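You operate a simulated robot arm through the tools that you are given. There is no shell and no other tool. Be economical: measure what you need, move in short steps, check, and stop when the job is done.

The job below is to be done with a simulated two-armed robot. You get a single attempt, and the scene is never put back.

Task
Carry the small frame under the hood and degrease it for tacking.
Fine: both hands, into the bay; hood damper open; wipe the grease mark off, rinse rag back where it lay; screen out.

The check looks at the end state, three seconds after you hand in, the way a careful person would. Anything else that was tipped, shoved, dropped, spilled or broken makes it a failure.

Robot
Two 7-joint arms with two-finger parallel grippers on one trunk, on a base that drives. Base frame: it is fixed to the floor where the robot stands at the start and does not move with it; the origin is under the middle of the robot, x ahead of it, y to its left, z up. Readings come in m, degrees, newtons and seconds.
The left shoulder is at the start at [0.05, 0.187, 1.16], the right one opposite. With the tool pointing down near the work surface each hand reaches from about 0.1 to 0.66 m from the robot's upright axis, wherever it stands, measured 20 degrees to its own side. Places, roughly: bay under the hood [-1.1, 1.8, 0.8]; hood damper [-1.2, 1.8, 1.5]; welding screen [-1.9, 0.4, 0.9]; rinse rag [-1.25, 1.25, 0.75]. Payload 3.43 kg a hand.
Tool frame (each hand has its own): the origin (TCP) lies between the finger pads and is the grasp point; the fingertips stand 0.03 m ahead of it; z points along the fingers, y is the line along which they close. The gripper opens to 0.094 m. The fingers are 0.028 m wide and 0.01 m thick; the gripper's body (0.05 by 0.096 m) begins 0.055 m behind the TCP.
Orientation is told as [roll, pitch, yaw] about the base's x, y, z axes, in that order, counted from this pose: with the fingers straight down and closing along the base's y, the tool's x points along the base's -x, its y along +y and its z along -z.

Tools
- The arms move only by the tool step_arm. It takes "left_motion", "right_motion" or both (then of equal length, played together; a hand with none holds still); each is a list of rows, each a list of 3 entries, a list of its own where there are three numbers: the shift along the tool's x, y, z in cm, then the turn, a rotation vector about the tool's x, y, z in degrees, then the opening, from 0 (shut) to 1 (fully open). In form: [[[x, y, z], [ax, ay, az], grip], ...]. A call has 1 to 12 rows; each row is the pose to reach, as a shift and turn from the pose commanded when the call began, along the tool's axes at that moment. Each row takes 0.2 s and may step no farther than 0.05 m and 8.6 degrees from the row before; otherwise, or with a gripper value out of range, the whole call is refused. A pose out of reach is approached as far as the arm can. The call stops where the force on the tool passes 40 N (or 10 N more than at its start, if that is more) or the arm is blocked; 0.2 s more then pass. Each finger travels about 0.153 m/s and halts on what it meets, pressing with about 34 N; the grip force reading is that of the motor and also rises with nothing between the fingers. The clock runs only during rows and for 0.2 s after the last one: add rows that repeat a pose to give the fingers time. The reply holds the time, the measured pose of the TCP, the force on the tool along the base axes, the opening and the grip force, in the units named above and with some noise, and new pictures: "views" is both (left out), scene, wrist or none (wrist: the cameras of the hands that moved).
- Cameras (640 x 400 px; columns grow to the right, rows downward): "scene" is now at [0.1446, -0.0032, 1.329]; the picture's right is [-0.12, -0.99, 0.00], its down [-0.44, 0.06, -0.89] and it looks along [0.89, -0.11, -0.45] (base axes); focal length 250 px, centre (320, 200). "left" rides on the left gripper at [0.076, -0.014, -0.102] in its tool frame; the picture's right is [0.18, 0.98, 0.00], its down [-0.75, 0.14, -0.64] and it looks along [-0.63, 0.12, 0.77] (tool axes); focal length 243 px, centre (320, 200). "right" rides on the right gripper at [0.076, 0.014, -0.103] in its tool frame; the picture's right is [-0.18, 0.98, 0.00], its down [-0.75, -0.14, -0.64] and it looks along [-0.63, -0.12, 0.77] (tool axes); focal length 243 px, centre (320, 200). There is no depth. A picture from a camera that has moved, and an enlarged one, comes with that camera's place and axes in the base frame and with its lens. The place of the scene camera against the robot may be out by one fixed shift of up to 0.012 m in any direction.
- lift_body(by): slides the trunk up (or, below 0, down) by that many m; the arms and the scene camera ride with it, the base frame stays. It gives what a move gives, with no picture.
- base_move(legs): drives the robot by 1 to 6 legs, each [ahead, left, turn to the left] in m, m and degrees, along the robot's own axes; the way and the turn of a leg run together, so that a leg with both is an arc; at most 1.5 m and 180 degrees a leg. The arms and the cameras ride along, it lands a little off, and it stops where it bumps. It gives what a move gives, and a new picture of the scene camera.
- aim_head(pan, tilt): turns the head with the scene camera to pan (to the left, within 80 degrees either way) and tilt (down, from -29 to 69), counted from straight ahead of the robot. It gives what a move gives, and a new picture of the scene camera.
- zoom(camera, box): a new picture of the part [left, top, right, bottom] of that camera's present view, enlarged. The clock stands still meanwhile.
- job_done(): hands the job in; it is judged then, once.

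Work in short steps. Places have to be worked out from the pictures, the camera data and where the tool is seen: move nearer, look again, correct. Check each grasp and each placing, and mend what went wrong. You have 120 turns and 260 pictures in all, those below and enlarged ones among them. Open the grippers and draw the arms clear of the work before you hand the job in, unless the task says otherwise; then end with one line.

The tools are called after ">>>" as a command line: name --argument value ..., lists and objects as JSON in quotes. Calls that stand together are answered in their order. step_arm: Moves the arms, as the interface text tells. Its arguments: {"type":"object","properties":{"left_motion":{"type":"array"},"right_motion":{"type":"array"},"views":{"type":"string","enum":["both","scene","wrist","none"]}},"required":[]} The other tools are called the same way: lift_body (by) slides the trunk up or down; base_move (legs) drives the base; aim_head (pan, tilt) turns the head that bears the scene camera; zoom (camera, box) takes an enlarged picture of a part of a camera's view; job_done () hands the job in.

At the start:

```text
clock: 0.0
left_eef_pos: [0.383, 0.1267, 1.2317]
left_tool_rot: [-0.1, 0.0, 0.1]
left_ft_force: [0.9, 0.5, 0.4]
left_grip_width: 0.0943
left_grasp_force: 0.1
right_eef_pos: [0.361, -0.1802, 1.2385]
right_tool_rot: [0.1, 0.0, -0.1]
right_ft_force: [0.1, 1.0, 0.2]
right_grip_width: 0.094
right_grasp_force: 0.1
trunk travel left (down, up): [-0.375, 0.057]
robot x, y, heading: [-0.0035, -0.002, 0.0]
head pan, tilt: [-7.1, 26.6]
```

scene: 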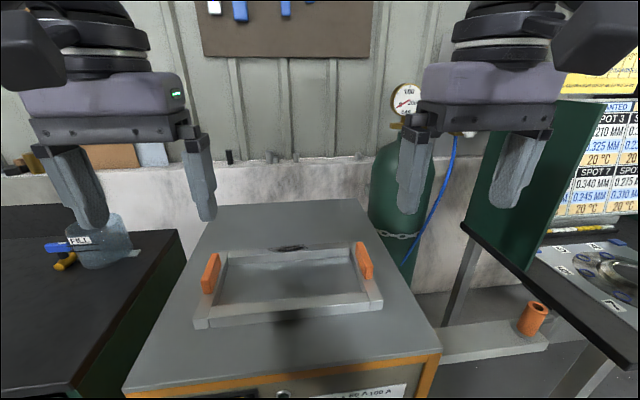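
right: 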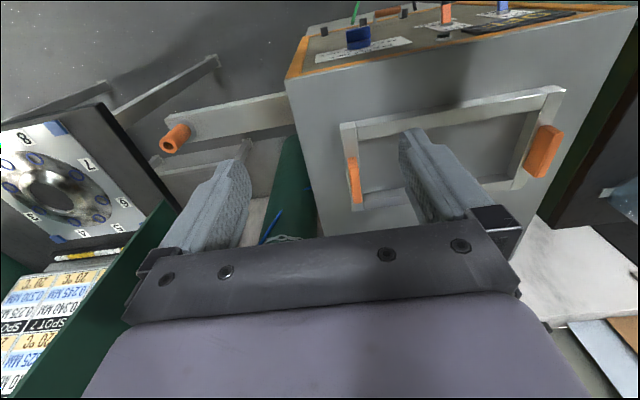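
left: 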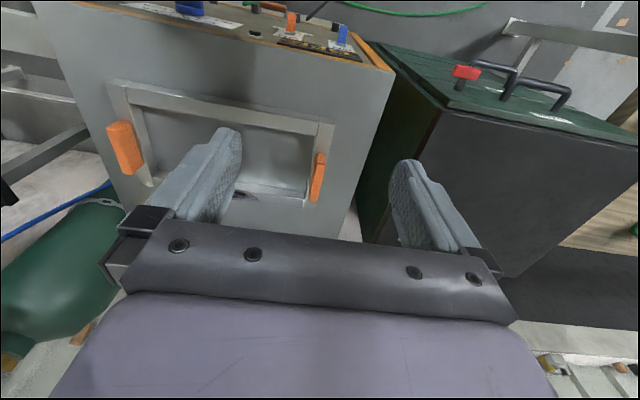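

The frame with two orange handles lies on the welder ahead. I look around first, toward the hood bay (behind-left) and the screen, before touching anything.

>>> zoom --camera "scene" --box '[160, 200, 440, 375]'

>>> aim_head --pan 80 --tilt 15

```text
2.29 times, centred on (300, 288) of scene
camera zoom: at [0.1446, -0.0032, 1.329], right [-0.12, -0.99, 0.0], down [-0.44, 0.06, -0.89], along [0.89, -0.11, -0.45], focal length 572 px, centre (366, 0)
```

zoom: 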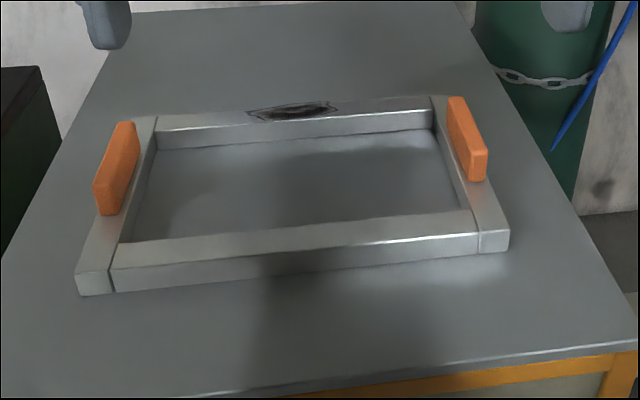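

```text
clock: 1.6
left_eef_pos: [0.3841, 0.126, 1.2305]
left_tool_rot: [-0.2, 0.0, 0.1]
left_ft_force: [-0.4, 0.4, -0.6]
left_grip_width: 0.094
left_grasp_force: 0.0
right_eef_pos: [0.3614, -0.1802, 1.2387]
right_tool_rot: [0.1, -0.1, -0.1]
right_ft_force: [-0.7, 0.3, -0.4]
right_grip_width: 0.0944
right_grasp_force: 0.1
trunk travel left (down, up): [-0.375, 0.057]
robot x, y, heading: [-0.0002, 0.0025, -0.2]
head pan, tilt: [80.0, 15.0]
camera scene: at [0.0699, 0.1001, 1.3478], right [0.98, -0.17, 0.0], down [-0.05, -0.25, -0.97], along [0.17, 0.95, -0.26], focal length 250 px, centre (320, 200)
```

scene: 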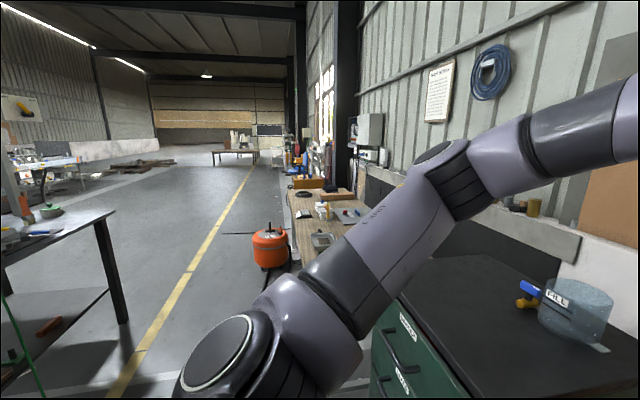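

The mark is on the far bar of the frame. The hood is behind-left, so I turn in place with the arms high to scout that area.

>>> base_move --legs '[[0, 0, 90]]'

>>> aim_head --pan 30 --tilt 20

>>> aim_head --pan 75 --tilt 20

```text
clock: 5.8
left_eef_pos: [-0.1272, 0.3845, 1.2313]
left_tool_rot: [-0.1, 0.0, 90.2]
left_ft_force: [-0.1, -0.8, -1.0]
left_grip_width: 0.0943
left_grasp_force: 0.0
right_eef_pos: [0.1777, 0.3612, 1.2386]
right_tool_rot: [0.1, -0.1, 90.1]
right_ft_force: [-0.3, -0.3, 0.6]
right_grip_width: 0.0937
right_grasp_force: 0.0
trunk travel left (down, up): [-0.375, 0.057]
robot x, y, heading: [0.003, -0.0026, 90.1]
head pan, tilt: [80.0, 15.0]
camera scene: at [-0.0969, 0.0826, 1.3478], right [0.17, 0.98, 0.0], down [0.26, -0.04, -0.97], along [-0.95, 0.17, -0.26], focal length 250 px, centre (320, 200)
```

scene: 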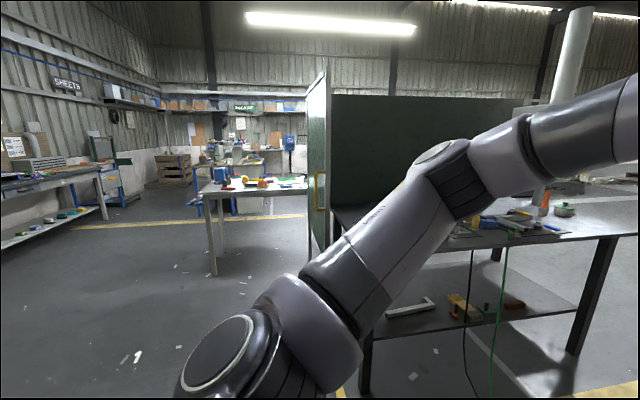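

```text
clock: 7.0
left_eef_pos: [-0.1274, 0.3832, 1.2317]
left_tool_rot: [-0.1, 0.0, 90.2]
left_ft_force: [0.6, 0.4, 0.3]
left_grip_width: 0.0939
left_grasp_force: 0.0
right_eef_pos: [0.1794, 0.3624, 1.2377]
right_tool_rot: [0.0, -0.1, 90.1]
right_ft_force: [-0.3, 0.1, -0.2]
right_grip_width: 0.0943
right_grasp_force: 0.1
trunk travel left (down, up): [-0.375, 0.057]
robot x, y, heading: [0.0039, 0.004, 90.2]
head pan, tilt: [30.0, 20.0]
camera scene: at [-0.0516, 0.1471, 1.3397], right [0.87, 0.5, 0.0], down [0.17, -0.3, -0.94], along [-0.47, 0.81, -0.34], focal length 250 px, centre (320, 200)
```

scene: 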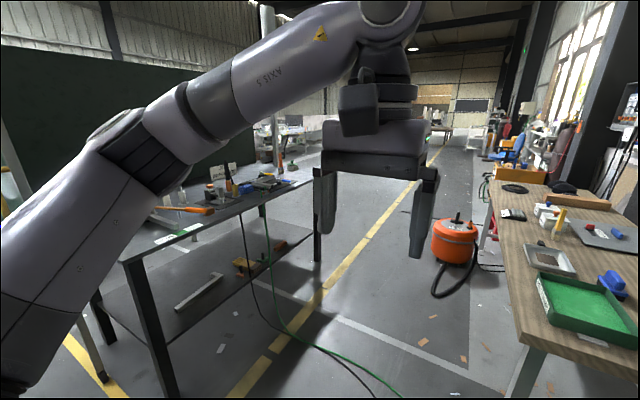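

```text
clock: 8.1
left_eef_pos: [-0.1277, 0.3827, 1.2304]
left_tool_rot: [-0.1, 0.0, 90.2]
left_ft_force: [-0.7, -0.8, 0.7]
left_grip_width: 0.0942
left_grasp_force: 0.0
right_eef_pos: [0.1783, 0.3619, 1.2385]
right_tool_rot: [0.1, 0.0, 90.0]
right_ft_force: [0.5, 0.3, -0.1]
right_grip_width: 0.0939
right_grasp_force: 0.1
trunk travel left (down, up): [-0.375, 0.057]
robot x, y, heading: [0.0002, 0.0018, 90.1]
head pan, tilt: [75.0, 20.0]
camera scene: at [-0.0948, 0.0906, 1.3397], right [0.26, 0.97, 0.0], down [0.33, -0.09, -0.94], along [-0.91, 0.24, -0.34], focal length 250 px, centre (320, 200)
```

scene: 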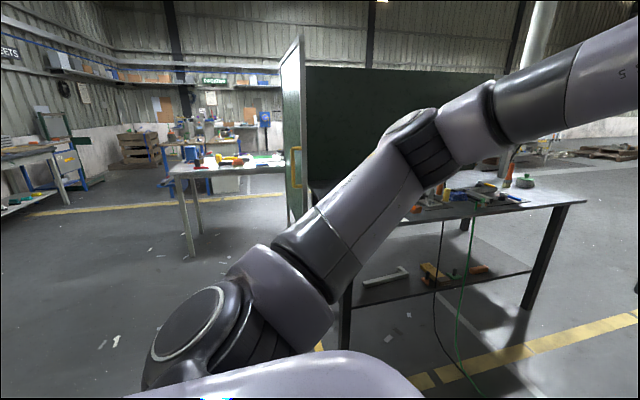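

The arms block the view of the hood. I turn another 45° and look between the hands, then toward the right side.

>>> base_move --legs '[[0, 0, 45]]'

>>> aim_head --pan -5 --tilt 12

```text
clock: 10.6
left_eef_pos: [-0.3622, 0.1789, 1.2312]
left_tool_rot: [-0.1, 0.0, 135.6]
left_ft_force: [0.1, -0.1, 0.6]
left_grip_width: 0.094
left_grasp_force: 0.1
right_eef_pos: [-0.1324, 0.3813, 1.2385]
right_tool_rot: [0.1, -0.1, 135.5]
right_ft_force: [0.0, -0.4, -1.0]
right_grip_width: 0.0942
right_grasp_force: 0.1
trunk travel left (down, up): [-0.375, 0.057]
robot x, y, heading: [0.001, 0.0011, 135.6]
head pan, tilt: [75.0, 20.0]
camera scene: at [-0.1268, 0.0016, 1.3397], right [-0.51, 0.86, 0.0], down [0.29, 0.17, -0.94], along [-0.81, -0.48, -0.34], focal length 250 px, centre (320, 200)
```

scene: 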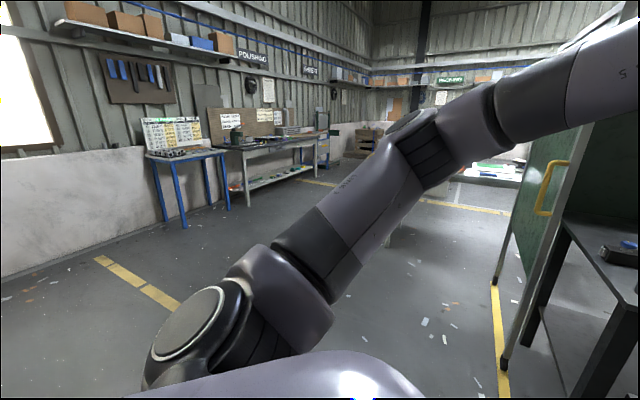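

```text
clock: 12.2
left_eef_pos: [-0.3623, 0.1799, 1.2307]
left_tool_rot: [-0.2, 0.0, 135.7]
left_ft_force: [0.4, 0.1, 0.3]
left_grip_width: 0.0941
left_grasp_force: 0.2
right_eef_pos: [-0.1315, 0.3817, 1.2378]
right_tool_rot: [0.1, -0.2, 135.4]
right_ft_force: [-1.0, -0.2, 0.6]
right_grip_width: 0.0939
right_grasp_force: 0.1
trunk travel left (down, up): [-0.375, 0.057]
robot x, y, heading: [0.0006, -0.0006, 135.8]
head pan, tilt: [-5.0, 12.0]
camera scene: at [-0.1071, 0.1198, 1.3527], right [0.76, 0.65, 0.0], down [0.14, -0.16, -0.98], along [-0.64, 0.74, -0.21], focal length 250 px, centre (320, 200)
```

scene: 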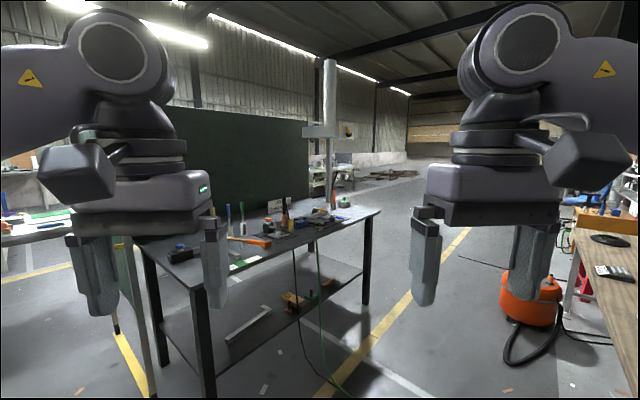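

The column near px (330,130) matches the hood and damper. I zoom in there.

>>> zoom --camera "scene" --box '[220, 50, 420, 310]'

>>> zoom --camera "scene" --box '[220, 100, 400, 212]'

```text
1.54 times, centred on (320, 180) of scene
camera zoom: at [-0.1071, 0.1198, 1.3527], right [0.76, 0.65, 0.0], down [0.14, -0.16, -0.98], along [-0.64, 0.74, -0.21], focal length 385 px, centre (320, 231)
```

zoom: 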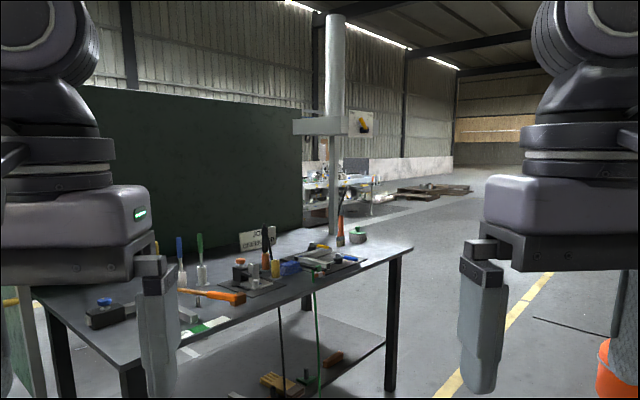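

```text
3.56 times, centred on (310, 156) of scene
camera zoom: at [-0.1071, 0.1198, 1.3527], right [0.76, 0.65, 0.0], down [0.14, -0.16, -0.98], along [-0.64, 0.74, -0.21], focal length 891 px, centre (356, 356)
```

zoom: 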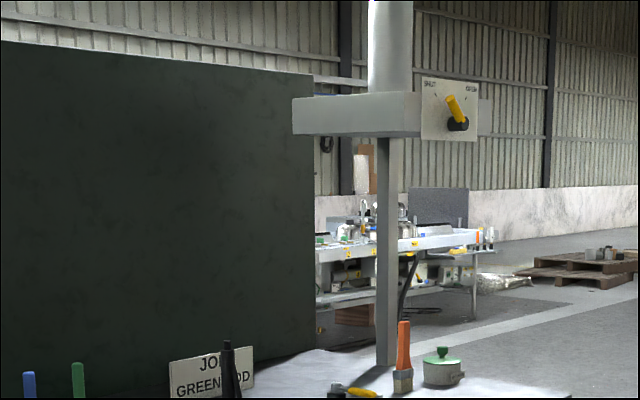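

The damper is a yellow lever on a plate with SHUT/OPEN labels, and the bench runs along x≈-1.15. I drive to about (-0.4, 1.3) facing the bench.

>>> base_move --legs '[[1.2, -0.7, 0], [0, 0, 44]]'

>>> aim_head --pan -25 --tilt 15

>>> aim_head --pan 10 --tilt 30

```text
clock: 21.0
left_eef_pos: [-0.7427, 1.192, 1.2307]
left_tool_rot: [-0.1, 0.1, -179.2]
left_ft_force: [0.0, 0.8, 0.1]
left_grip_width: 0.094
left_grasp_force: 0.1
right_eef_pos: [-0.7247, 1.4957, 1.2379]
right_tool_rot: [0.1, -0.1, -179.5]
right_ft_force: [-0.8, -0.8, -0.1]
right_grip_width: 0.0938
right_grasp_force: 0.0
trunk travel left (down, up): [-0.375, 0.057]
robot x, y, heading: [-0.3558, 1.3232, -179.3]
head pan, tilt: [-5.0, 12.0]
camera scene: at [-0.5166, 1.3358, 1.3527], right [0.08, 1.0, 0.0], down [0.21, -0.02, -0.98], along [-0.98, 0.07, -0.21], focal length 250 px, centre (320, 200)
```

scene: 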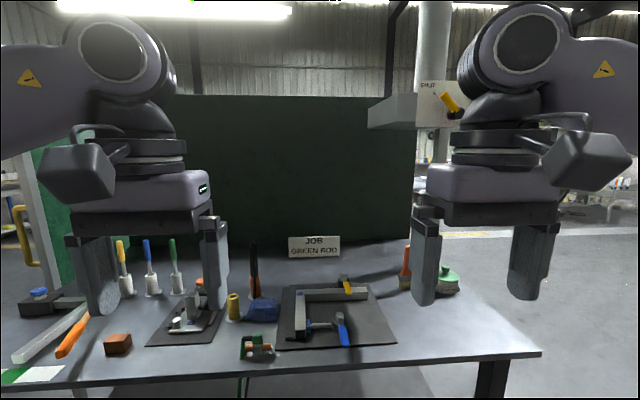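

```text
clock: 21.9
left_eef_pos: [-0.7431, 1.19, 1.2315]
left_tool_rot: [-0.1, 0.0, -179.3]
left_ft_force: [-0.5, -0.2, 0.1]
left_grip_width: 0.0939
left_grasp_force: 0.0
right_eef_pos: [-0.7234, 1.4966, 1.2389]
right_tool_rot: [0.1, -0.1, -179.5]
right_ft_force: [-0.2, -0.4, 0.3]
right_grip_width: 0.0941
right_grasp_force: 0.0
trunk travel left (down, up): [-0.375, 0.057]
robot x, y, heading: [-0.3606, 1.3193, -179.2]
head pan, tilt: [-25.0, 15.0]
camera scene: at [-0.5088, 1.3674, 1.3478], right [0.41, 0.91, 0.0], down [0.24, -0.11, -0.97], along [-0.88, 0.4, -0.26], focal length 250 px, centre (320, 200)
```

scene: 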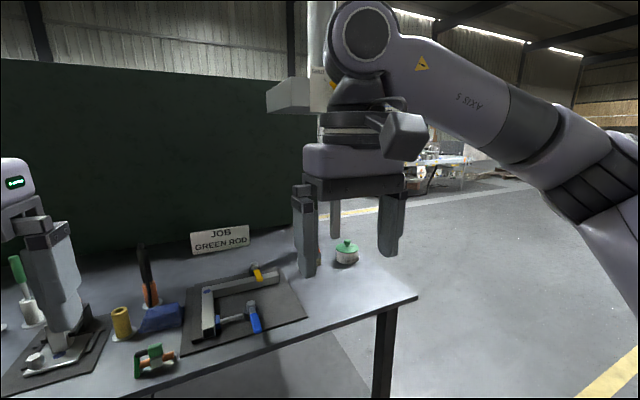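

```text
clock: 22.9
left_eef_pos: [-0.7423, 1.1899, 1.2314]
left_tool_rot: [-0.2, 0.0, -179.3]
left_ft_force: [-0.1, 0.9, -0.1]
left_grip_width: 0.0939
left_grasp_force: 0.1
right_eef_pos: [-0.7251, 1.4964, 1.2389]
right_tool_rot: [0.1, -0.1, -179.5]
right_ft_force: [-0.1, 0.1, 0.8]
right_grip_width: 0.0941
right_grasp_force: 0.1
trunk travel left (down, up): [-0.375, 0.057]
robot x, y, heading: [-0.3597, 1.3229, -179.4]
head pan, tilt: [10.0, 30.0]
camera scene: at [-0.5126, 1.3123, 1.3236], right [-0.18, 0.98, 0.0], down [0.49, 0.09, -0.87], along [-0.85, -0.16, -0.5], focal length 250 px, centre (320, 200)
```

scene: 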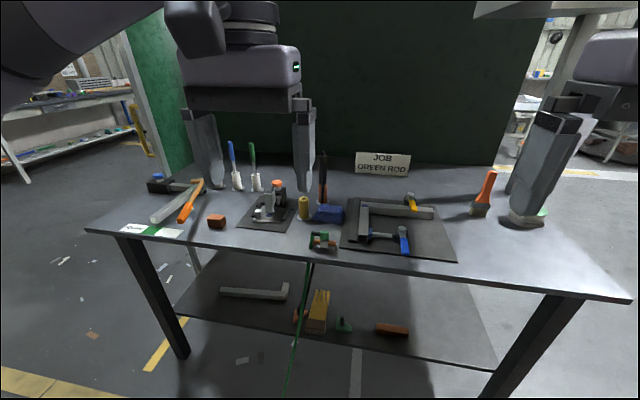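

I zoom into the bench to identify the rag, mat/fixture and bay area.

>>> zoom --camera "scene" --box '[200, 130, 480, 305]'

>>> aim_head --pan -15 --tilt 25

```text
2.29 times, centred on (340, 218) of scene
camera zoom: at [-0.5126, 1.3123, 1.3236], right [-0.18, 0.98, 0.0], down [0.49, 0.09, -0.87], along [-0.85, -0.16, -0.5], focal length 572 px, centre (274, 160)
```

zoom: 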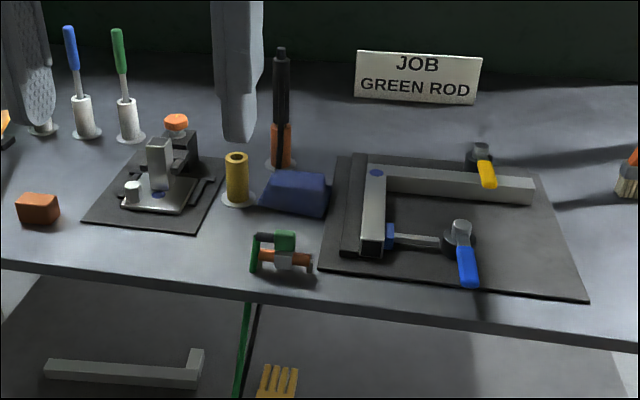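

```text
clock: 23.8
left_eef_pos: [-0.7427, 1.1906, 1.2315]
left_tool_rot: [0.0, -0.1, -179.2]
left_ft_force: [-0.6, 0.7, 0.3]
left_grip_width: 0.0944
left_grasp_force: 0.0
right_eef_pos: [-0.7242, 1.4967, 1.2374]
right_tool_rot: [0.1, -0.1, -179.6]
right_ft_force: [-0.1, 0.4, 0.1]
right_grip_width: 0.094
right_grasp_force: 0.1
trunk travel left (down, up): [-0.375, 0.057]
robot x, y, heading: [-0.3619, 1.317, -179.3]
head pan, tilt: [-15.0, 25.0]
camera scene: at [-0.5129, 1.3517, 1.3316], right [0.25, 0.97, 0.0], down [0.41, -0.1, -0.91], along [-0.88, 0.22, -0.42], focal length 250 px, centre (320, 200)
```

scene: 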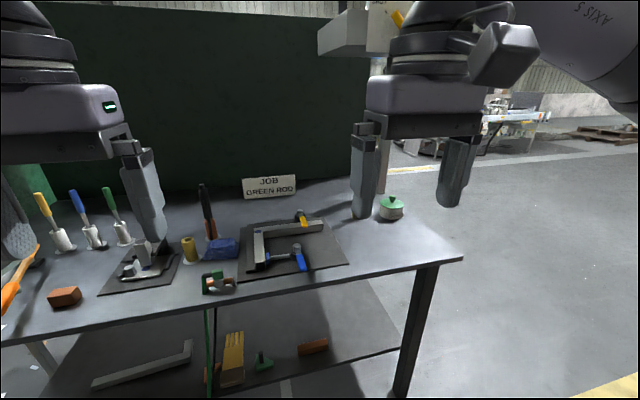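

The blue folded item is probably the rag; I need better views of the hood, damper and bay. I slide right by 0.4 m and look between the hands.

>>> base_move --legs '[[0, -0.4, 0]]'

>>> aim_head --pan 0 --tilt 5

>>> zoom --camera "scene" --box '[200, 0, 440, 150]'

>>> zoom --camera "scene" --box '[160, 225, 440, 400]'

```text
clock: 26.2
left_eef_pos: [-0.7476, 1.592, 1.2313]
left_tool_rot: [0.0, -0.1, -179.4]
left_ft_force: [-0.2, 1.0, 0.0]
left_grip_width: 0.0939
left_grasp_force: 0.0
right_eef_pos: [-0.7275, 1.8973, 1.2375]
right_tool_rot: [0.0, -0.1, -179.6]
right_ft_force: [0.9, -0.6, -0.1]
right_grip_width: 0.0941
right_grasp_force: 0.0
trunk travel left (down, up): [-0.375, 0.057]
robot x, y, heading: [-0.3644, 1.7211, -179.4]
head pan, tilt: [-15.0, 25.0]
camera scene: at [-0.5168, 1.7525, 1.3316], right [0.25, 0.97, 0.0], down [0.41, -0.11, -0.91], along [-0.88, 0.23, -0.42], focal length 250 px, centre (320, 200)
```

scene: 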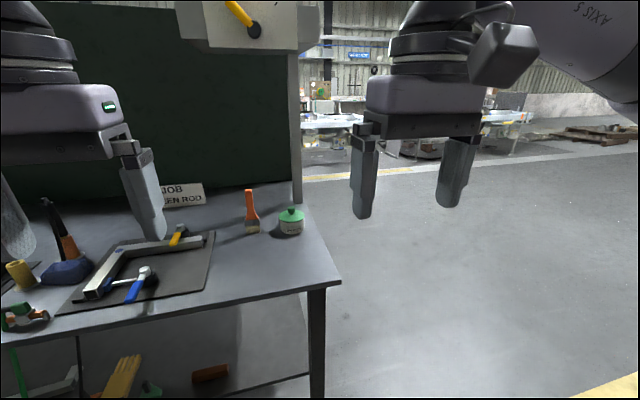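

```text
clock: 27.1
left_eef_pos: [-0.7474, 1.5909, 1.2311]
left_tool_rot: [-0.1, -0.1, -179.3]
left_ft_force: [0.1, 0.4, 0.7]
left_grip_width: 0.094
left_grasp_force: 0.1
right_eef_pos: [-0.7269, 1.8972, 1.2385]
right_tool_rot: [0.1, 0.0, -179.7]
right_ft_force: [-0.8, -0.5, -0.5]
right_grip_width: 0.094
right_grasp_force: 0.1
trunk travel left (down, up): [-0.375, 0.057]
robot x, y, heading: [-0.3631, 1.7196, -179.4]
head pan, tilt: [0.0, 5.0]
camera scene: at [-0.5194, 1.7282, 1.3639], right [-0.01, 1.0, 0.0], down [0.09, 0.0, -1.0], along [-1.0, -0.01, -0.09], focal length 250 px, centre (320, 200)
```

scene: 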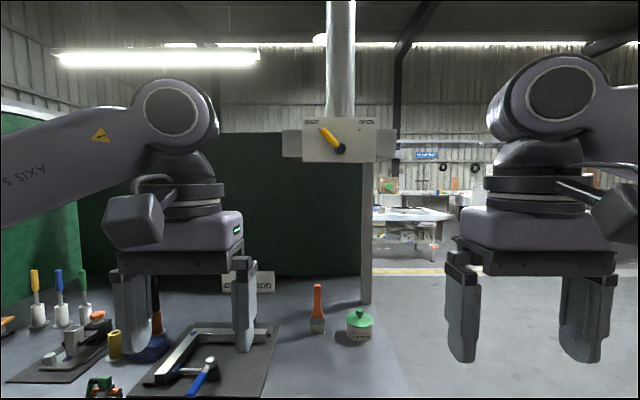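

```text
2.67 times, centred on (320, 75) of scene
camera zoom: at [-0.5194, 1.7282, 1.3639], right [-0.01, 1.0, 0.0], down [0.09, 0.0, -1.0], along [-1.0, -0.01, -0.09], focal length 668 px, centre (320, 533)
```

zoom: 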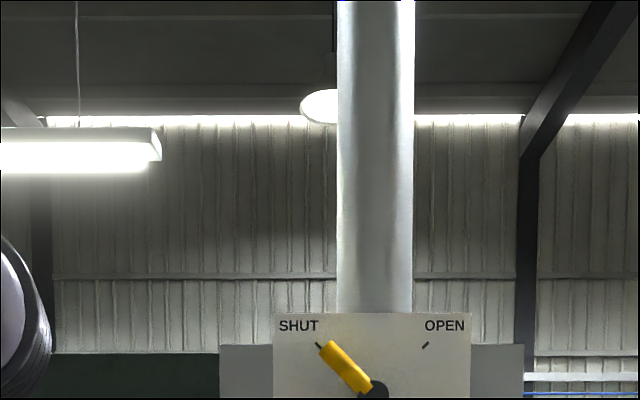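

```text
2.29 times, centred on (300, 312) of scene
camera zoom: at [-0.5194, 1.7282, 1.3639], right [-0.01, 1.0, 0.0], down [0.09, 0.0, -1.0], along [-1.0, -0.01, -0.09], focal length 572 px, centre (366, -57)
```

zoom: 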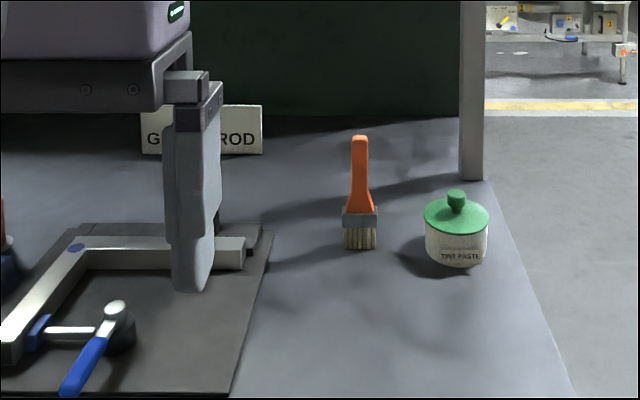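

The lever is at SHUT; OPEN is to the upper right, pivot about (-1.25, 1.785, 1.446). Now I look down at the bench part beneath the hood for any bay marking.

>>> aim_head --pan 0 --tilt 40

>>> aim_head --pan 8 --tilt -15

```text
clock: 28.1
left_eef_pos: [-0.7476, 1.5924, 1.2314]
left_tool_rot: [-0.1, 0.0, -179.4]
left_ft_force: [0.4, 0.7, 0.7]
left_grip_width: 0.0943
left_grasp_force: 0.1
right_eef_pos: [-0.7278, 1.896, 1.2379]
right_tool_rot: [0.2, 0.0, -179.6]
right_ft_force: [-0.5, 1.2, -0.4]
right_grip_width: 0.0939
right_grasp_force: 0.1
trunk travel left (down, up): [-0.375, 0.057]
robot x, y, heading: [-0.3624, 1.7212, -179.7]
head pan, tilt: [0.0, 40.0]
camera scene: at [-0.5126, 1.7282, 1.3083], right [-0.01, 1.0, 0.0], down [0.64, 0.01, -0.77], along [-0.77, -0.01, -0.64], focal length 250 px, centre (320, 200)
```

scene: 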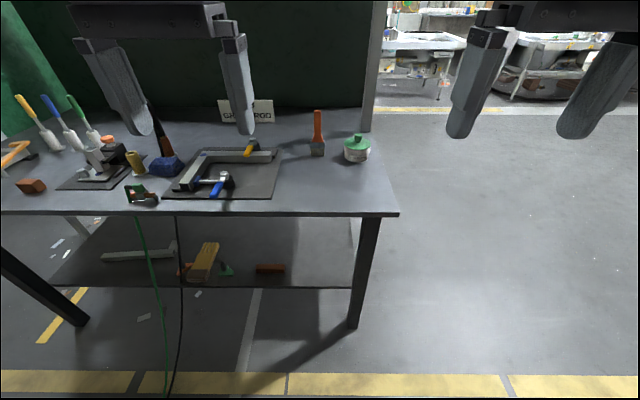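

```text
clock: 29.3
left_eef_pos: [-0.7459, 1.5917, 1.231]
left_tool_rot: [-0.2, 0.1, -179.3]
left_ft_force: [-0.3, 0.1, 0.2]
left_grip_width: 0.0941
left_grasp_force: 0.0
right_eef_pos: [-0.7281, 1.8981, 1.238]
right_tool_rot: [0.1, -0.1, -179.6]
right_ft_force: [0.5, 0.0, -0.5]
right_grip_width: 0.0938
right_grasp_force: 0.0
trunk travel left (down, up): [-0.375, 0.057]
robot x, y, heading: [-0.3618, 1.7212, -179.3]
head pan, tilt: [8.0, -15.0]
camera scene: at [-0.5072, 1.717, 1.3943], right [-0.15, 0.99, 0.0], down [-0.26, -0.04, -0.97], along [-0.96, -0.14, 0.26], focal length 250 px, centre (320, 200)
```

scene: 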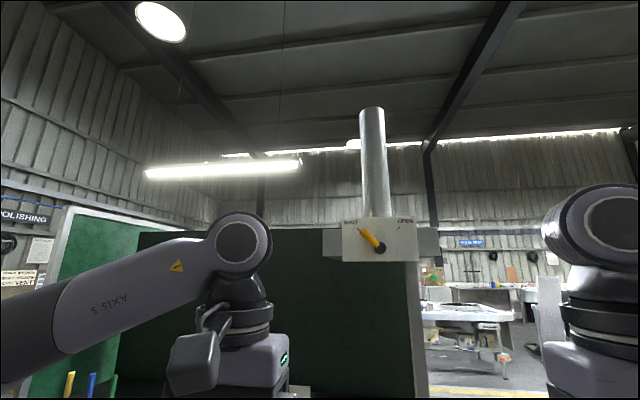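

Damper pivot is at about (-1.25, 1.785, 1.446) and I'll push the lever with the right hand. I move closer first, offset so the right hand is naturally in front.

>>> base_move --legs '[[0.23, 0.12, 0]]'

>>> step_arm --right_motion '[[[1, 0, -2], [0, -8, 0], 0.5], [[2, 0, -4], [0, -16, 0], 0], [[3, 1, -6], [0, -24, 0], 0], [[4, 2, -8], [0, -32, 0], 0], [[5, 3, -10], [0, -40, 0], 0], [[5, 4, -12], [0, -48, 0], 0], [[5, 5, -14], [0, -56, 0], 0], [[5, 6, -16], [0, -64, 0], 0], [[5, 7, -18], [0, -72, 0], 0], [[5, 8, -20], [0, -80, 0], 0], [[4, 8, -22], [0, -88, 0], 0], [[3, 8, -24], [0, -90, 0], 0]]' --views "both"

```text
clock: 31.2
left_eef_pos: [-0.9809, 1.4713, 1.2312]
left_tool_rot: [-0.1, -0.1, -179.3]
left_ft_force: [0.1, 0.3, -0.5]
left_grip_width: 0.094
left_grasp_force: 0.1
right_eef_pos: [-0.9631, 1.7755, 1.2384]
right_tool_rot: [0.1, -0.1, -179.4]
right_ft_force: [0.1, 0.3, 0.3]
right_grip_width: 0.0939
right_grasp_force: 0.2
trunk travel left (down, up): [-0.375, 0.057]
robot x, y, heading: [-0.5957, 1.6021, -179.3]
head pan, tilt: [8.0, -15.0]
camera scene: at [-0.7414, 1.5959, 1.3943], right [-0.15, 0.99, 0.0], down [-0.26, -0.04, -0.97], along [-0.96, -0.14, 0.26], focal length 250 px, centre (320, 200)
```

scene: 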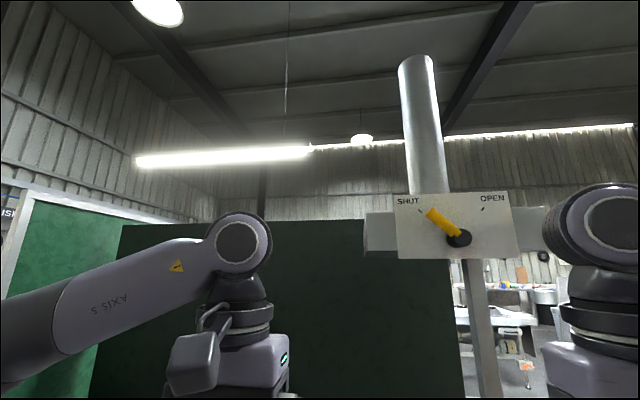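

```text
clock: 33.8
left_eef_pos: [-0.9797, 1.4715, 1.2313]
left_tool_rot: [-0.1, 0.0, -179.3]
left_ft_force: [0.2, -0.4, 0.7]
left_grip_width: 0.0939
left_grasp_force: 0.1
right_eef_pos: [-0.9429, 1.7376, 1.4929]
right_tool_rot: [81.5, -84.2, 95.5]
right_ft_force: [-0.2, -0.5, 1.0]
right_grip_width: 0.0
right_grasp_force: 32.7
trunk travel left (down, up): [-0.375, 0.057]
robot x, y, heading: [-0.5994, 1.602, -179.3]
head pan, tilt: [8.0, -15.0]
camera scene: at [-0.7392, 1.5905, 1.3952], right [-0.22, 0.98, 0.0], down [-0.26, -0.06, -0.96], along [-0.94, -0.21, 0.27], focal length 250 px, centre (320, 200)
camera right: at [-0.8407, 1.7116, 1.4189], right [-0.05, -0.96, 0.28], down [0.64, 0.18, 0.75], along [-0.77, 0.22, 0.6], focal length 243 px, centre (320, 200)
```

scene: 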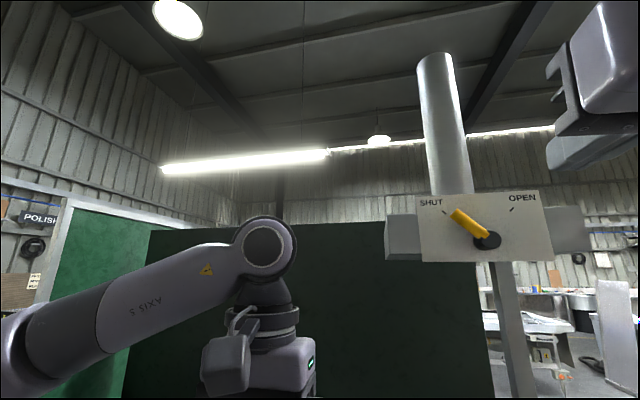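
right: 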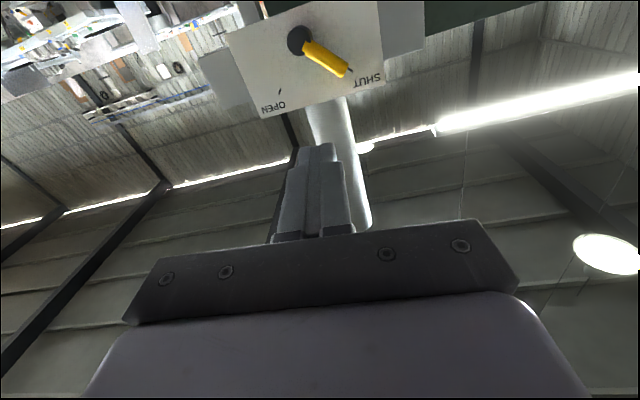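

The arm didn't fully reach the pose (too folded close to the body). I push the hand forward 10 cm and read where it settles.

>>> step_arm --right_motion '[[[0, 0, 3], [0, 0, 0], 0], [[0, 0, 6], [0, 0, 0], 0], [[0, 0, 9], [0, 0, 0], 0], [[0, 0, 9], [0, 0, 0], 0], [[0, 0, 9], [0, 0, 0], 0]]' --views "wrist"

```text
clock: 35.0
left_eef_pos: [-0.98, 1.4703, 1.2315]
left_tool_rot: [-0.1, 0.0, -179.3]
left_ft_force: [0.1, -1.0, 0.3]
left_grip_width: 0.094
left_grasp_force: 0.1
right_eef_pos: [-1.0206, 1.6943, 1.4783]
right_tool_rot: [160.5, -89.9, 20.0]
right_ft_force: [0.5, 0.0, -0.2]
right_grip_width: 0.0001
right_grasp_force: 32.5
trunk travel left (down, up): [-0.375, 0.057]
robot x, y, heading: [-0.5953, 1.5993, -179.1]
head pan, tilt: [8.0, -15.0]
camera right: at [-0.9166, 1.6811, 1.4024], right [0.01, -0.98, 0.18], down [0.64, 0.15, 0.75], along [-0.77, 0.11, 0.63], focal length 243 px, centre (320, 200)
```

right: 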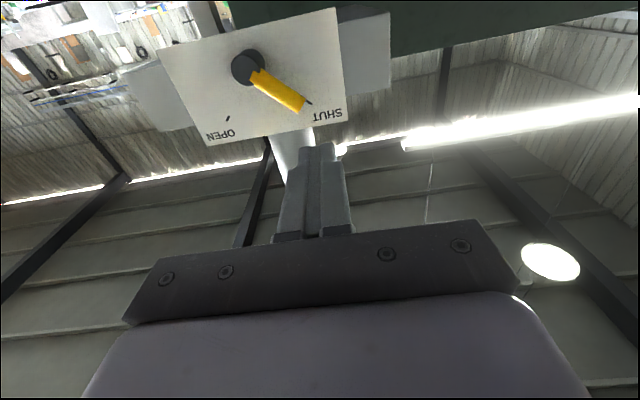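

Hand is now level at (-1.021,1.694,1.478); lever tip near y 1.719, z 1.495. I advance beside the lever on its left.

>>> step_arm --right_motion '[[[0, 0.3, 4], [0, 0, 0], 0], [[0, 0.3, 8], [0, 0, 0], 0], [[0.2, 0.3, 12], [0, 0, 0], 0], [[0.3, 0.3, 16], [0, 0, 0], 0], [[0.3, 0.3, 17.5], [0, 0, 0], 0], [[0.3, 0.3, 17.5], [0, 0, 0], 0]]' --views "both"

```text
clock: 36.4
left_eef_pos: [-0.9803, 1.4695, 1.2309]
left_tool_rot: [-0.2, 0.0, -179.3]
left_ft_force: [0.8, 0.8, 0.4]
left_grip_width: 0.0938
left_grasp_force: 0.0
right_eef_pos: [-1.1962, 1.6918, 1.4729]
right_tool_rot: [146.7, -89.9, 33.8]
right_ft_force: [0.4, -0.3, 0.1]
right_grip_width: 0.0
right_grasp_force: 32.8
trunk travel left (down, up): [-0.375, 0.057]
robot x, y, heading: [-0.5993, 1.6003, -179.4]
head pan, tilt: [8.0, -15.0]
camera scene: at [-0.7408, 1.5962, 1.3944], right [-0.15, 0.99, 0.0], down [-0.26, -0.04, -0.97], along [-0.96, -0.14, 0.26], focal length 250 px, centre (320, 200)
camera right: at [-1.0935, 1.6777, 1.3971], right [0.01, -0.98, 0.19], down [0.64, 0.15, 0.75], along [-0.77, 0.11, 0.63], focal length 243 px, centre (320, 200)
```

scene: 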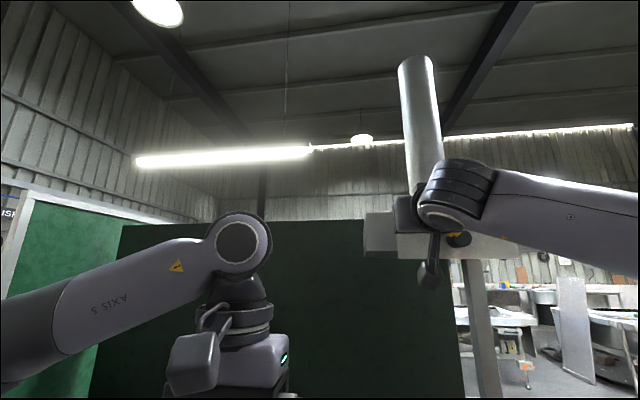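
right: 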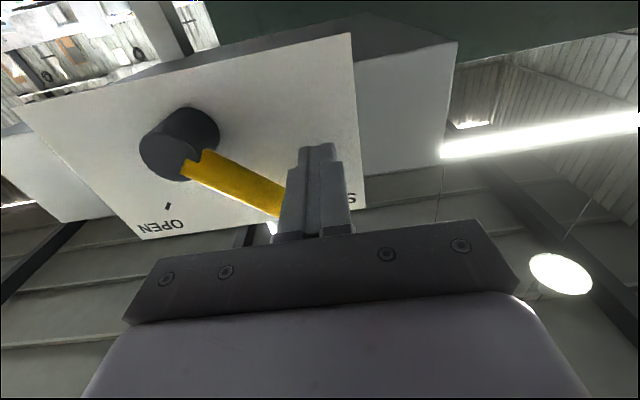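

Finger sits just left-below the lever, short of the plate. I push along an arc around the pivot, stopping around the top to check.

>>> step_arm --right_motion '[[[-0.1, -1.5, 0], [0, 0, 0], 0], [[-0.25, -2.5, 0], [0, 0, 0], 0], [[-0.7, -3.3, 0], [0, 0, 0], 0], [[-1.3, -4.0, 0], [0, 0, 0], 0], [[-1.9, -4.7, 0], [0, 0, 0], 0], [[-2.4, -5.4, 0], [0, 0, 0], 0], [[-2.8, -6.2, 0], [0, 0, 0], 0], [[-3.0, -7.0, 0], [0, 0, 0], 0], [[-3.0, -8.0, 0], [0, 0, 0], 0]]' --views "both"

```text
clock: 38.4
left_eef_pos: [-0.9803, 1.4718, 1.2314]
left_tool_rot: [-0.1, -0.1, -179.2]
left_ft_force: [0.1, 1.0, -0.4]
left_grip_width: 0.094
left_grasp_force: 0.1
right_eef_pos: [-1.1979, 1.7728, 1.5051]
right_tool_rot: [141.1, -89.7, 39.2]
right_ft_force: [0.1, -2.2, 0.4]
right_grip_width: 0.0
right_grasp_force: 32.8
trunk travel left (down, up): [-0.375, 0.057]
robot x, y, heading: [-0.5985, 1.6, -179.2]
head pan, tilt: [8.0, -15.0]
camera scene: at [-0.7409, 1.5962, 1.3944], right [-0.15, 0.99, 0.0], down [-0.26, -0.04, -0.97], along [-0.96, -0.14, 0.26], focal length 250 px, centre (320, 200)
camera right: at [-1.0935, 1.7595, 1.4285], right [0.01, -0.98, 0.19], down [0.64, 0.15, 0.75], along [-0.77, 0.11, 0.63], focal length 243 px, centre (320, 200)
```

scene: 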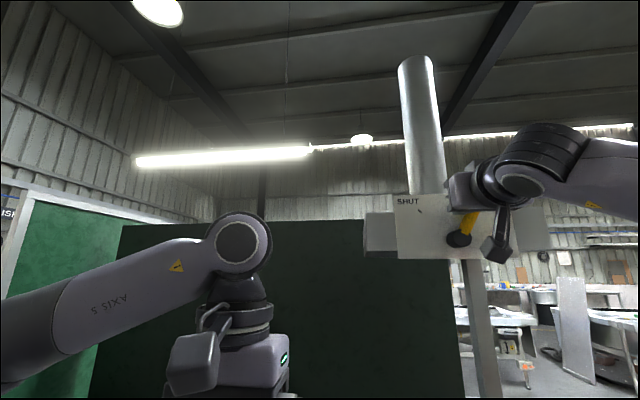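
right: 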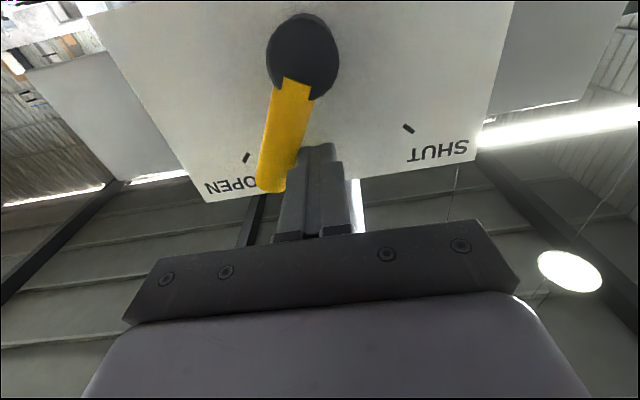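

Lever moves freely, now past vertical. I continue the arc toward the OPEN tick.

>>> step_arm --right_motion '[[[0.1, -0.8, 0], [0, 0, 0], 0], [[0.3, -1.6, 0], [0, 0, 0], 0], [[0.5, -2.1, 0], [0, 0, 0], 0], [[0.5, -2.1, 0], [0, 0, 0], 0]]' --views "wrist"

```text
clock: 39.4
left_eef_pos: [-0.9813, 1.4681, 1.2314]
left_tool_rot: [-0.1, 0.0, -179.3]
left_ft_force: [0.7, -0.1, -0.4]
left_grip_width: 0.0939
left_grasp_force: 0.0
right_eef_pos: [-1.1959, 1.7866, 1.5034]
right_tool_rot: [-162.2, -89.6, -17.1]
right_ft_force: [-6.8, -12.3, 9.2]
right_grip_width: 0.0
right_grasp_force: 33.1
trunk travel left (down, up): [-0.375, 0.057]
robot x, y, heading: [-0.5991, 1.6032, -179.3]
head pan, tilt: [8.0, -15.0]
camera right: at [-1.093, 1.7738, 1.4251], right [0.02, -0.98, 0.18], down [0.64, 0.15, 0.75], along [-0.76, 0.11, 0.64], focal length 243 px, centre (320, 200)
```

right: 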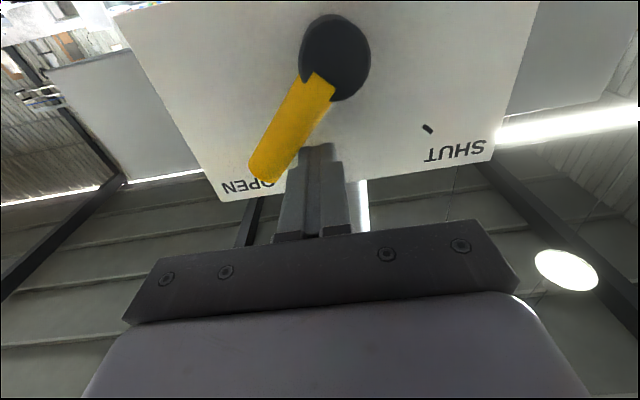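

Force rose to ~12 N, suggesting the stop, and the lever covers the OPEN tick. I back off left and out, then inspect.

>>> step_arm --right_motion '[[[-0.5, 1.5, 0], [0, 0, 0], 0], [[-0.5, 3, 0], [0, 0, 0], 0], [[-0.5, 4, -4], [0, 0, 0], 0], [[0, 4, -8], [0, 0, 0], 0], [[0, 4, -12], [0, 0, 0], 0], [[0, 4, -16], [0, 0, 0], 0]]' --views "wrist"

```text
clock: 40.8
left_eef_pos: [-0.9792, 1.4709, 1.232]
left_tool_rot: [-0.1, -0.1, -179.3]
left_ft_force: [0.5, -0.2, 1.1]
left_grip_width: 0.0939
left_grasp_force: 0.1
right_eef_pos: [-1.0364, 1.753, 1.5015]
right_tool_rot: [146.1, -89.7, 34.5]
right_ft_force: [0.1, -0.1, -1.1]
right_grip_width: 0.0
right_grasp_force: 33.1
trunk travel left (down, up): [-0.375, 0.057]
robot x, y, heading: [-0.6018, 1.6027, -179.5]
head pan, tilt: [8.0, -15.0]
camera right: at [-0.9333, 1.7401, 1.4248], right [0.01, -0.98, 0.19], down [0.64, 0.15, 0.75], along [-0.77, 0.11, 0.63], focal length 243 px, centre (320, 200)
```

right: 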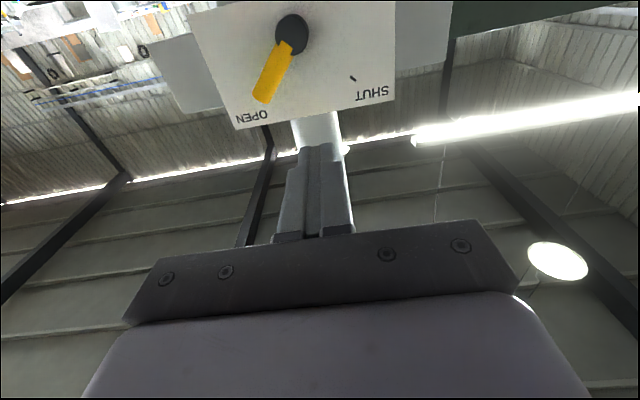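

I zoom to check the lever against the OPEN tick.

>>> zoom --camera "right" --box '[180, 0, 420, 150]'

```text
2.67 times, centred on (300, 75) of right
camera zoom: at [-0.9333, 1.7401, 1.4248], right [0.01, -0.98, 0.19], down [0.64, 0.15, 0.75], along [-0.77, 0.11, 0.63], focal length 647 px, centre (373, 533)
```

zoom: 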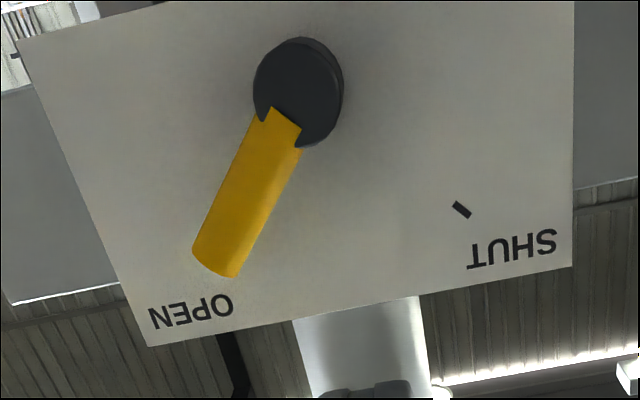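

Lever sits at ~46°, i.e. OPEN. I turn the right hand back to pointing down (clear of the hood), which also gives a look at the bay.

>>> step_arm --right_motion '[[[2, 0, -2], [0, 8, 0], 0.1], [[5, 0, -4], [0, 16, 0], 0.3], [[8, 0, -5], [0, 24, 0], 0.5], [[11, 0, -6], [0, 32, 0], 1], [[14, 0, -6], [0, 40, 0], 1], [[17, 0, -6], [0, 48, 0], 1], [[20, -1, -6], [0, 56, 0], 1], [[23, -1, -6], [0, 64, 0], 1], [[26, -1, -5], [0, 72, 0], 1], [[28, -1, -4], [0, 80, 0], 1], [[28, -1, -4], [0, 88, 0], 1], [[28, -1, -4], [0, 90, 0], 1]]' --views "wrist"

>>> aim_head --pan -10 --tilt 45

```text
clock: 43.4
left_eef_pos: [-0.9802, 1.4711, 1.231]
left_tool_rot: [0.0, 0.0, -179.4]
left_ft_force: [0.7, 0.3, -0.1]
left_grip_width: 0.094
left_grasp_force: 0.1
right_eef_pos: [-0.9963, 1.7635, 1.2202]
right_tool_rot: [0.1, 0.1, -179.6]
right_ft_force: [-0.1, -0.1, 1.1]
right_grip_width: 0.0944
right_grasp_force: 0.1
trunk travel left (down, up): [-0.375, 0.057]
robot x, y, heading: [-0.5987, 1.5999, -179.5]
head pan, tilt: [8.0, -15.0]
camera right: at [-0.9193, 1.7504, 1.3219], right [-0.18, -0.98, 0.0], down [-0.75, 0.14, 0.64], along [-0.63, 0.11, -0.77], focal length 243 px, centre (320, 200)
```

right: 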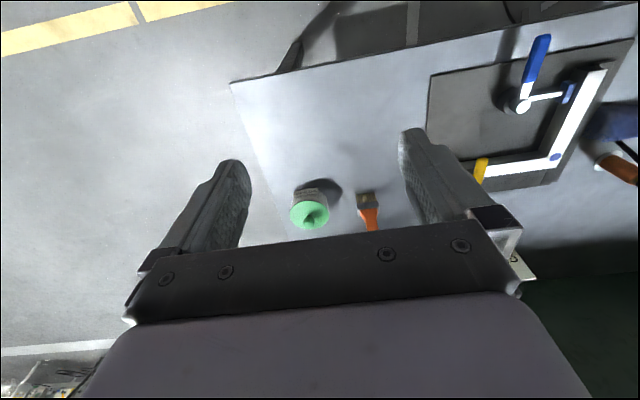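

```text
clock: 44.7
left_eef_pos: [-0.9803, 1.4716, 1.2306]
left_tool_rot: [-0.1, 0.0, -179.3]
left_ft_force: [-0.4, -0.5, -0.4]
left_grip_width: 0.0939
left_grasp_force: 0.1
right_eef_pos: [-0.9959, 1.763, 1.2193]
right_tool_rot: [0.2, 0.0, -179.5]
right_ft_force: [-0.6, 0.0, -0.6]
right_grip_width: 0.0944
right_grasp_force: 0.1
trunk travel left (down, up): [-0.375, 0.057]
robot x, y, heading: [-0.6014, 1.5998, -179.5]
head pan, tilt: [-10.0, 45.0]
camera scene: at [-0.7415, 1.6215, 1.3011], right [0.16, 0.99, 0.0], down [0.7, -0.12, -0.71], along [-0.7, 0.12, -0.71], focal length 250 px, centre (320, 200)
```

scene: 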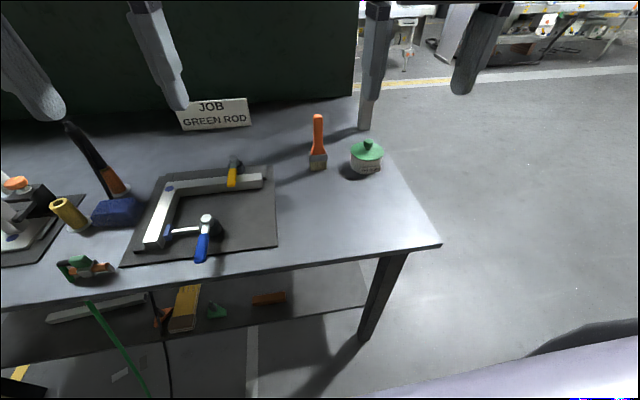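

Damper done. Bench top is z≈0.87; the clear bay in front of brush and pot spans x −1.0…−1.23, y 1.59…1.92. Now I drive left to see the welding screen.

>>> base_move --legs '[[-0.2, 0, 0], [0, 1.2, 0]]'

>>> aim_head --pan 0 --tilt 20

```text
clock: 52.0
left_eef_pos: [-0.7819, 0.2774, 1.2314]
left_tool_rot: [-0.1, 0.0, 180.0]
left_ft_force: [0.4, -0.9, -0.1]
left_grip_width: 0.0939
left_grasp_force: 0.0
right_eef_pos: [-0.7937, 0.571, 1.2196]
right_tool_rot: [0.1, -0.1, 179.8]
right_ft_force: [0.6, 0.2, -0.4]
right_grip_width: 0.0941
right_grasp_force: 0.0
trunk travel left (down, up): [-0.375, 0.057]
robot x, y, heading: [-0.3968, 0.4036, 179.7]
head pan, tilt: [-10.0, 45.0]
camera scene: at [-0.5412, 0.4258, 1.301], right [0.18, 0.98, 0.0], down [0.7, -0.12, -0.71], along [-0.7, 0.12, -0.71], focal length 250 px, centre (320, 200)
```

scene: 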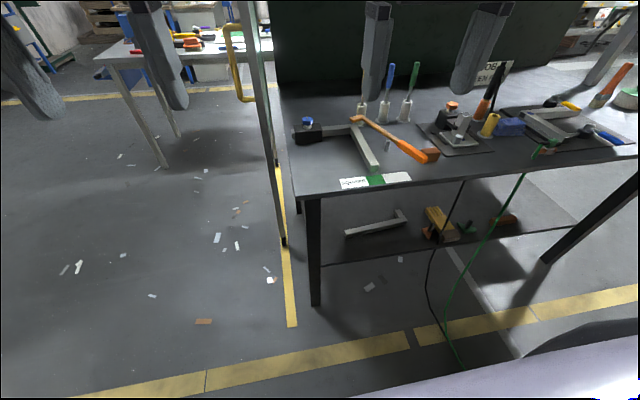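

```text
clock: 52.9
left_eef_pos: [-0.7823, 0.279, 1.2303]
left_tool_rot: [-0.1, 0.0, 180.1]
left_ft_force: [-0.5, 1.1, -0.2]
left_grip_width: 0.0942
left_grasp_force: 0.1
right_eef_pos: [-0.7926, 0.5705, 1.2199]
right_tool_rot: [0.1, -0.1, 179.8]
right_ft_force: [0.2, 0.5, -0.1]
right_grip_width: 0.0941
right_grasp_force: 0.0
trunk travel left (down, up): [-0.375, 0.057]
robot x, y, heading: [-0.3958, 0.4022, 179.5]
head pan, tilt: [0.0, 20.0]
camera scene: at [-0.5542, 0.4119, 1.3396], right [0.0, 1.0, 0.0], down [0.34, 0.0, -0.94], along [-0.94, 0.0, -0.34], focal length 250 px, centre (320, 200)
```

scene: 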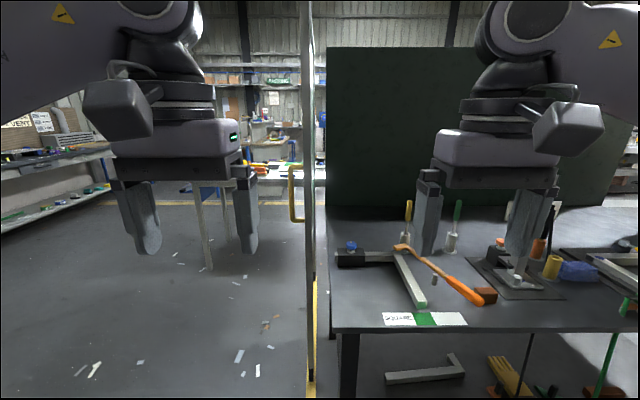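

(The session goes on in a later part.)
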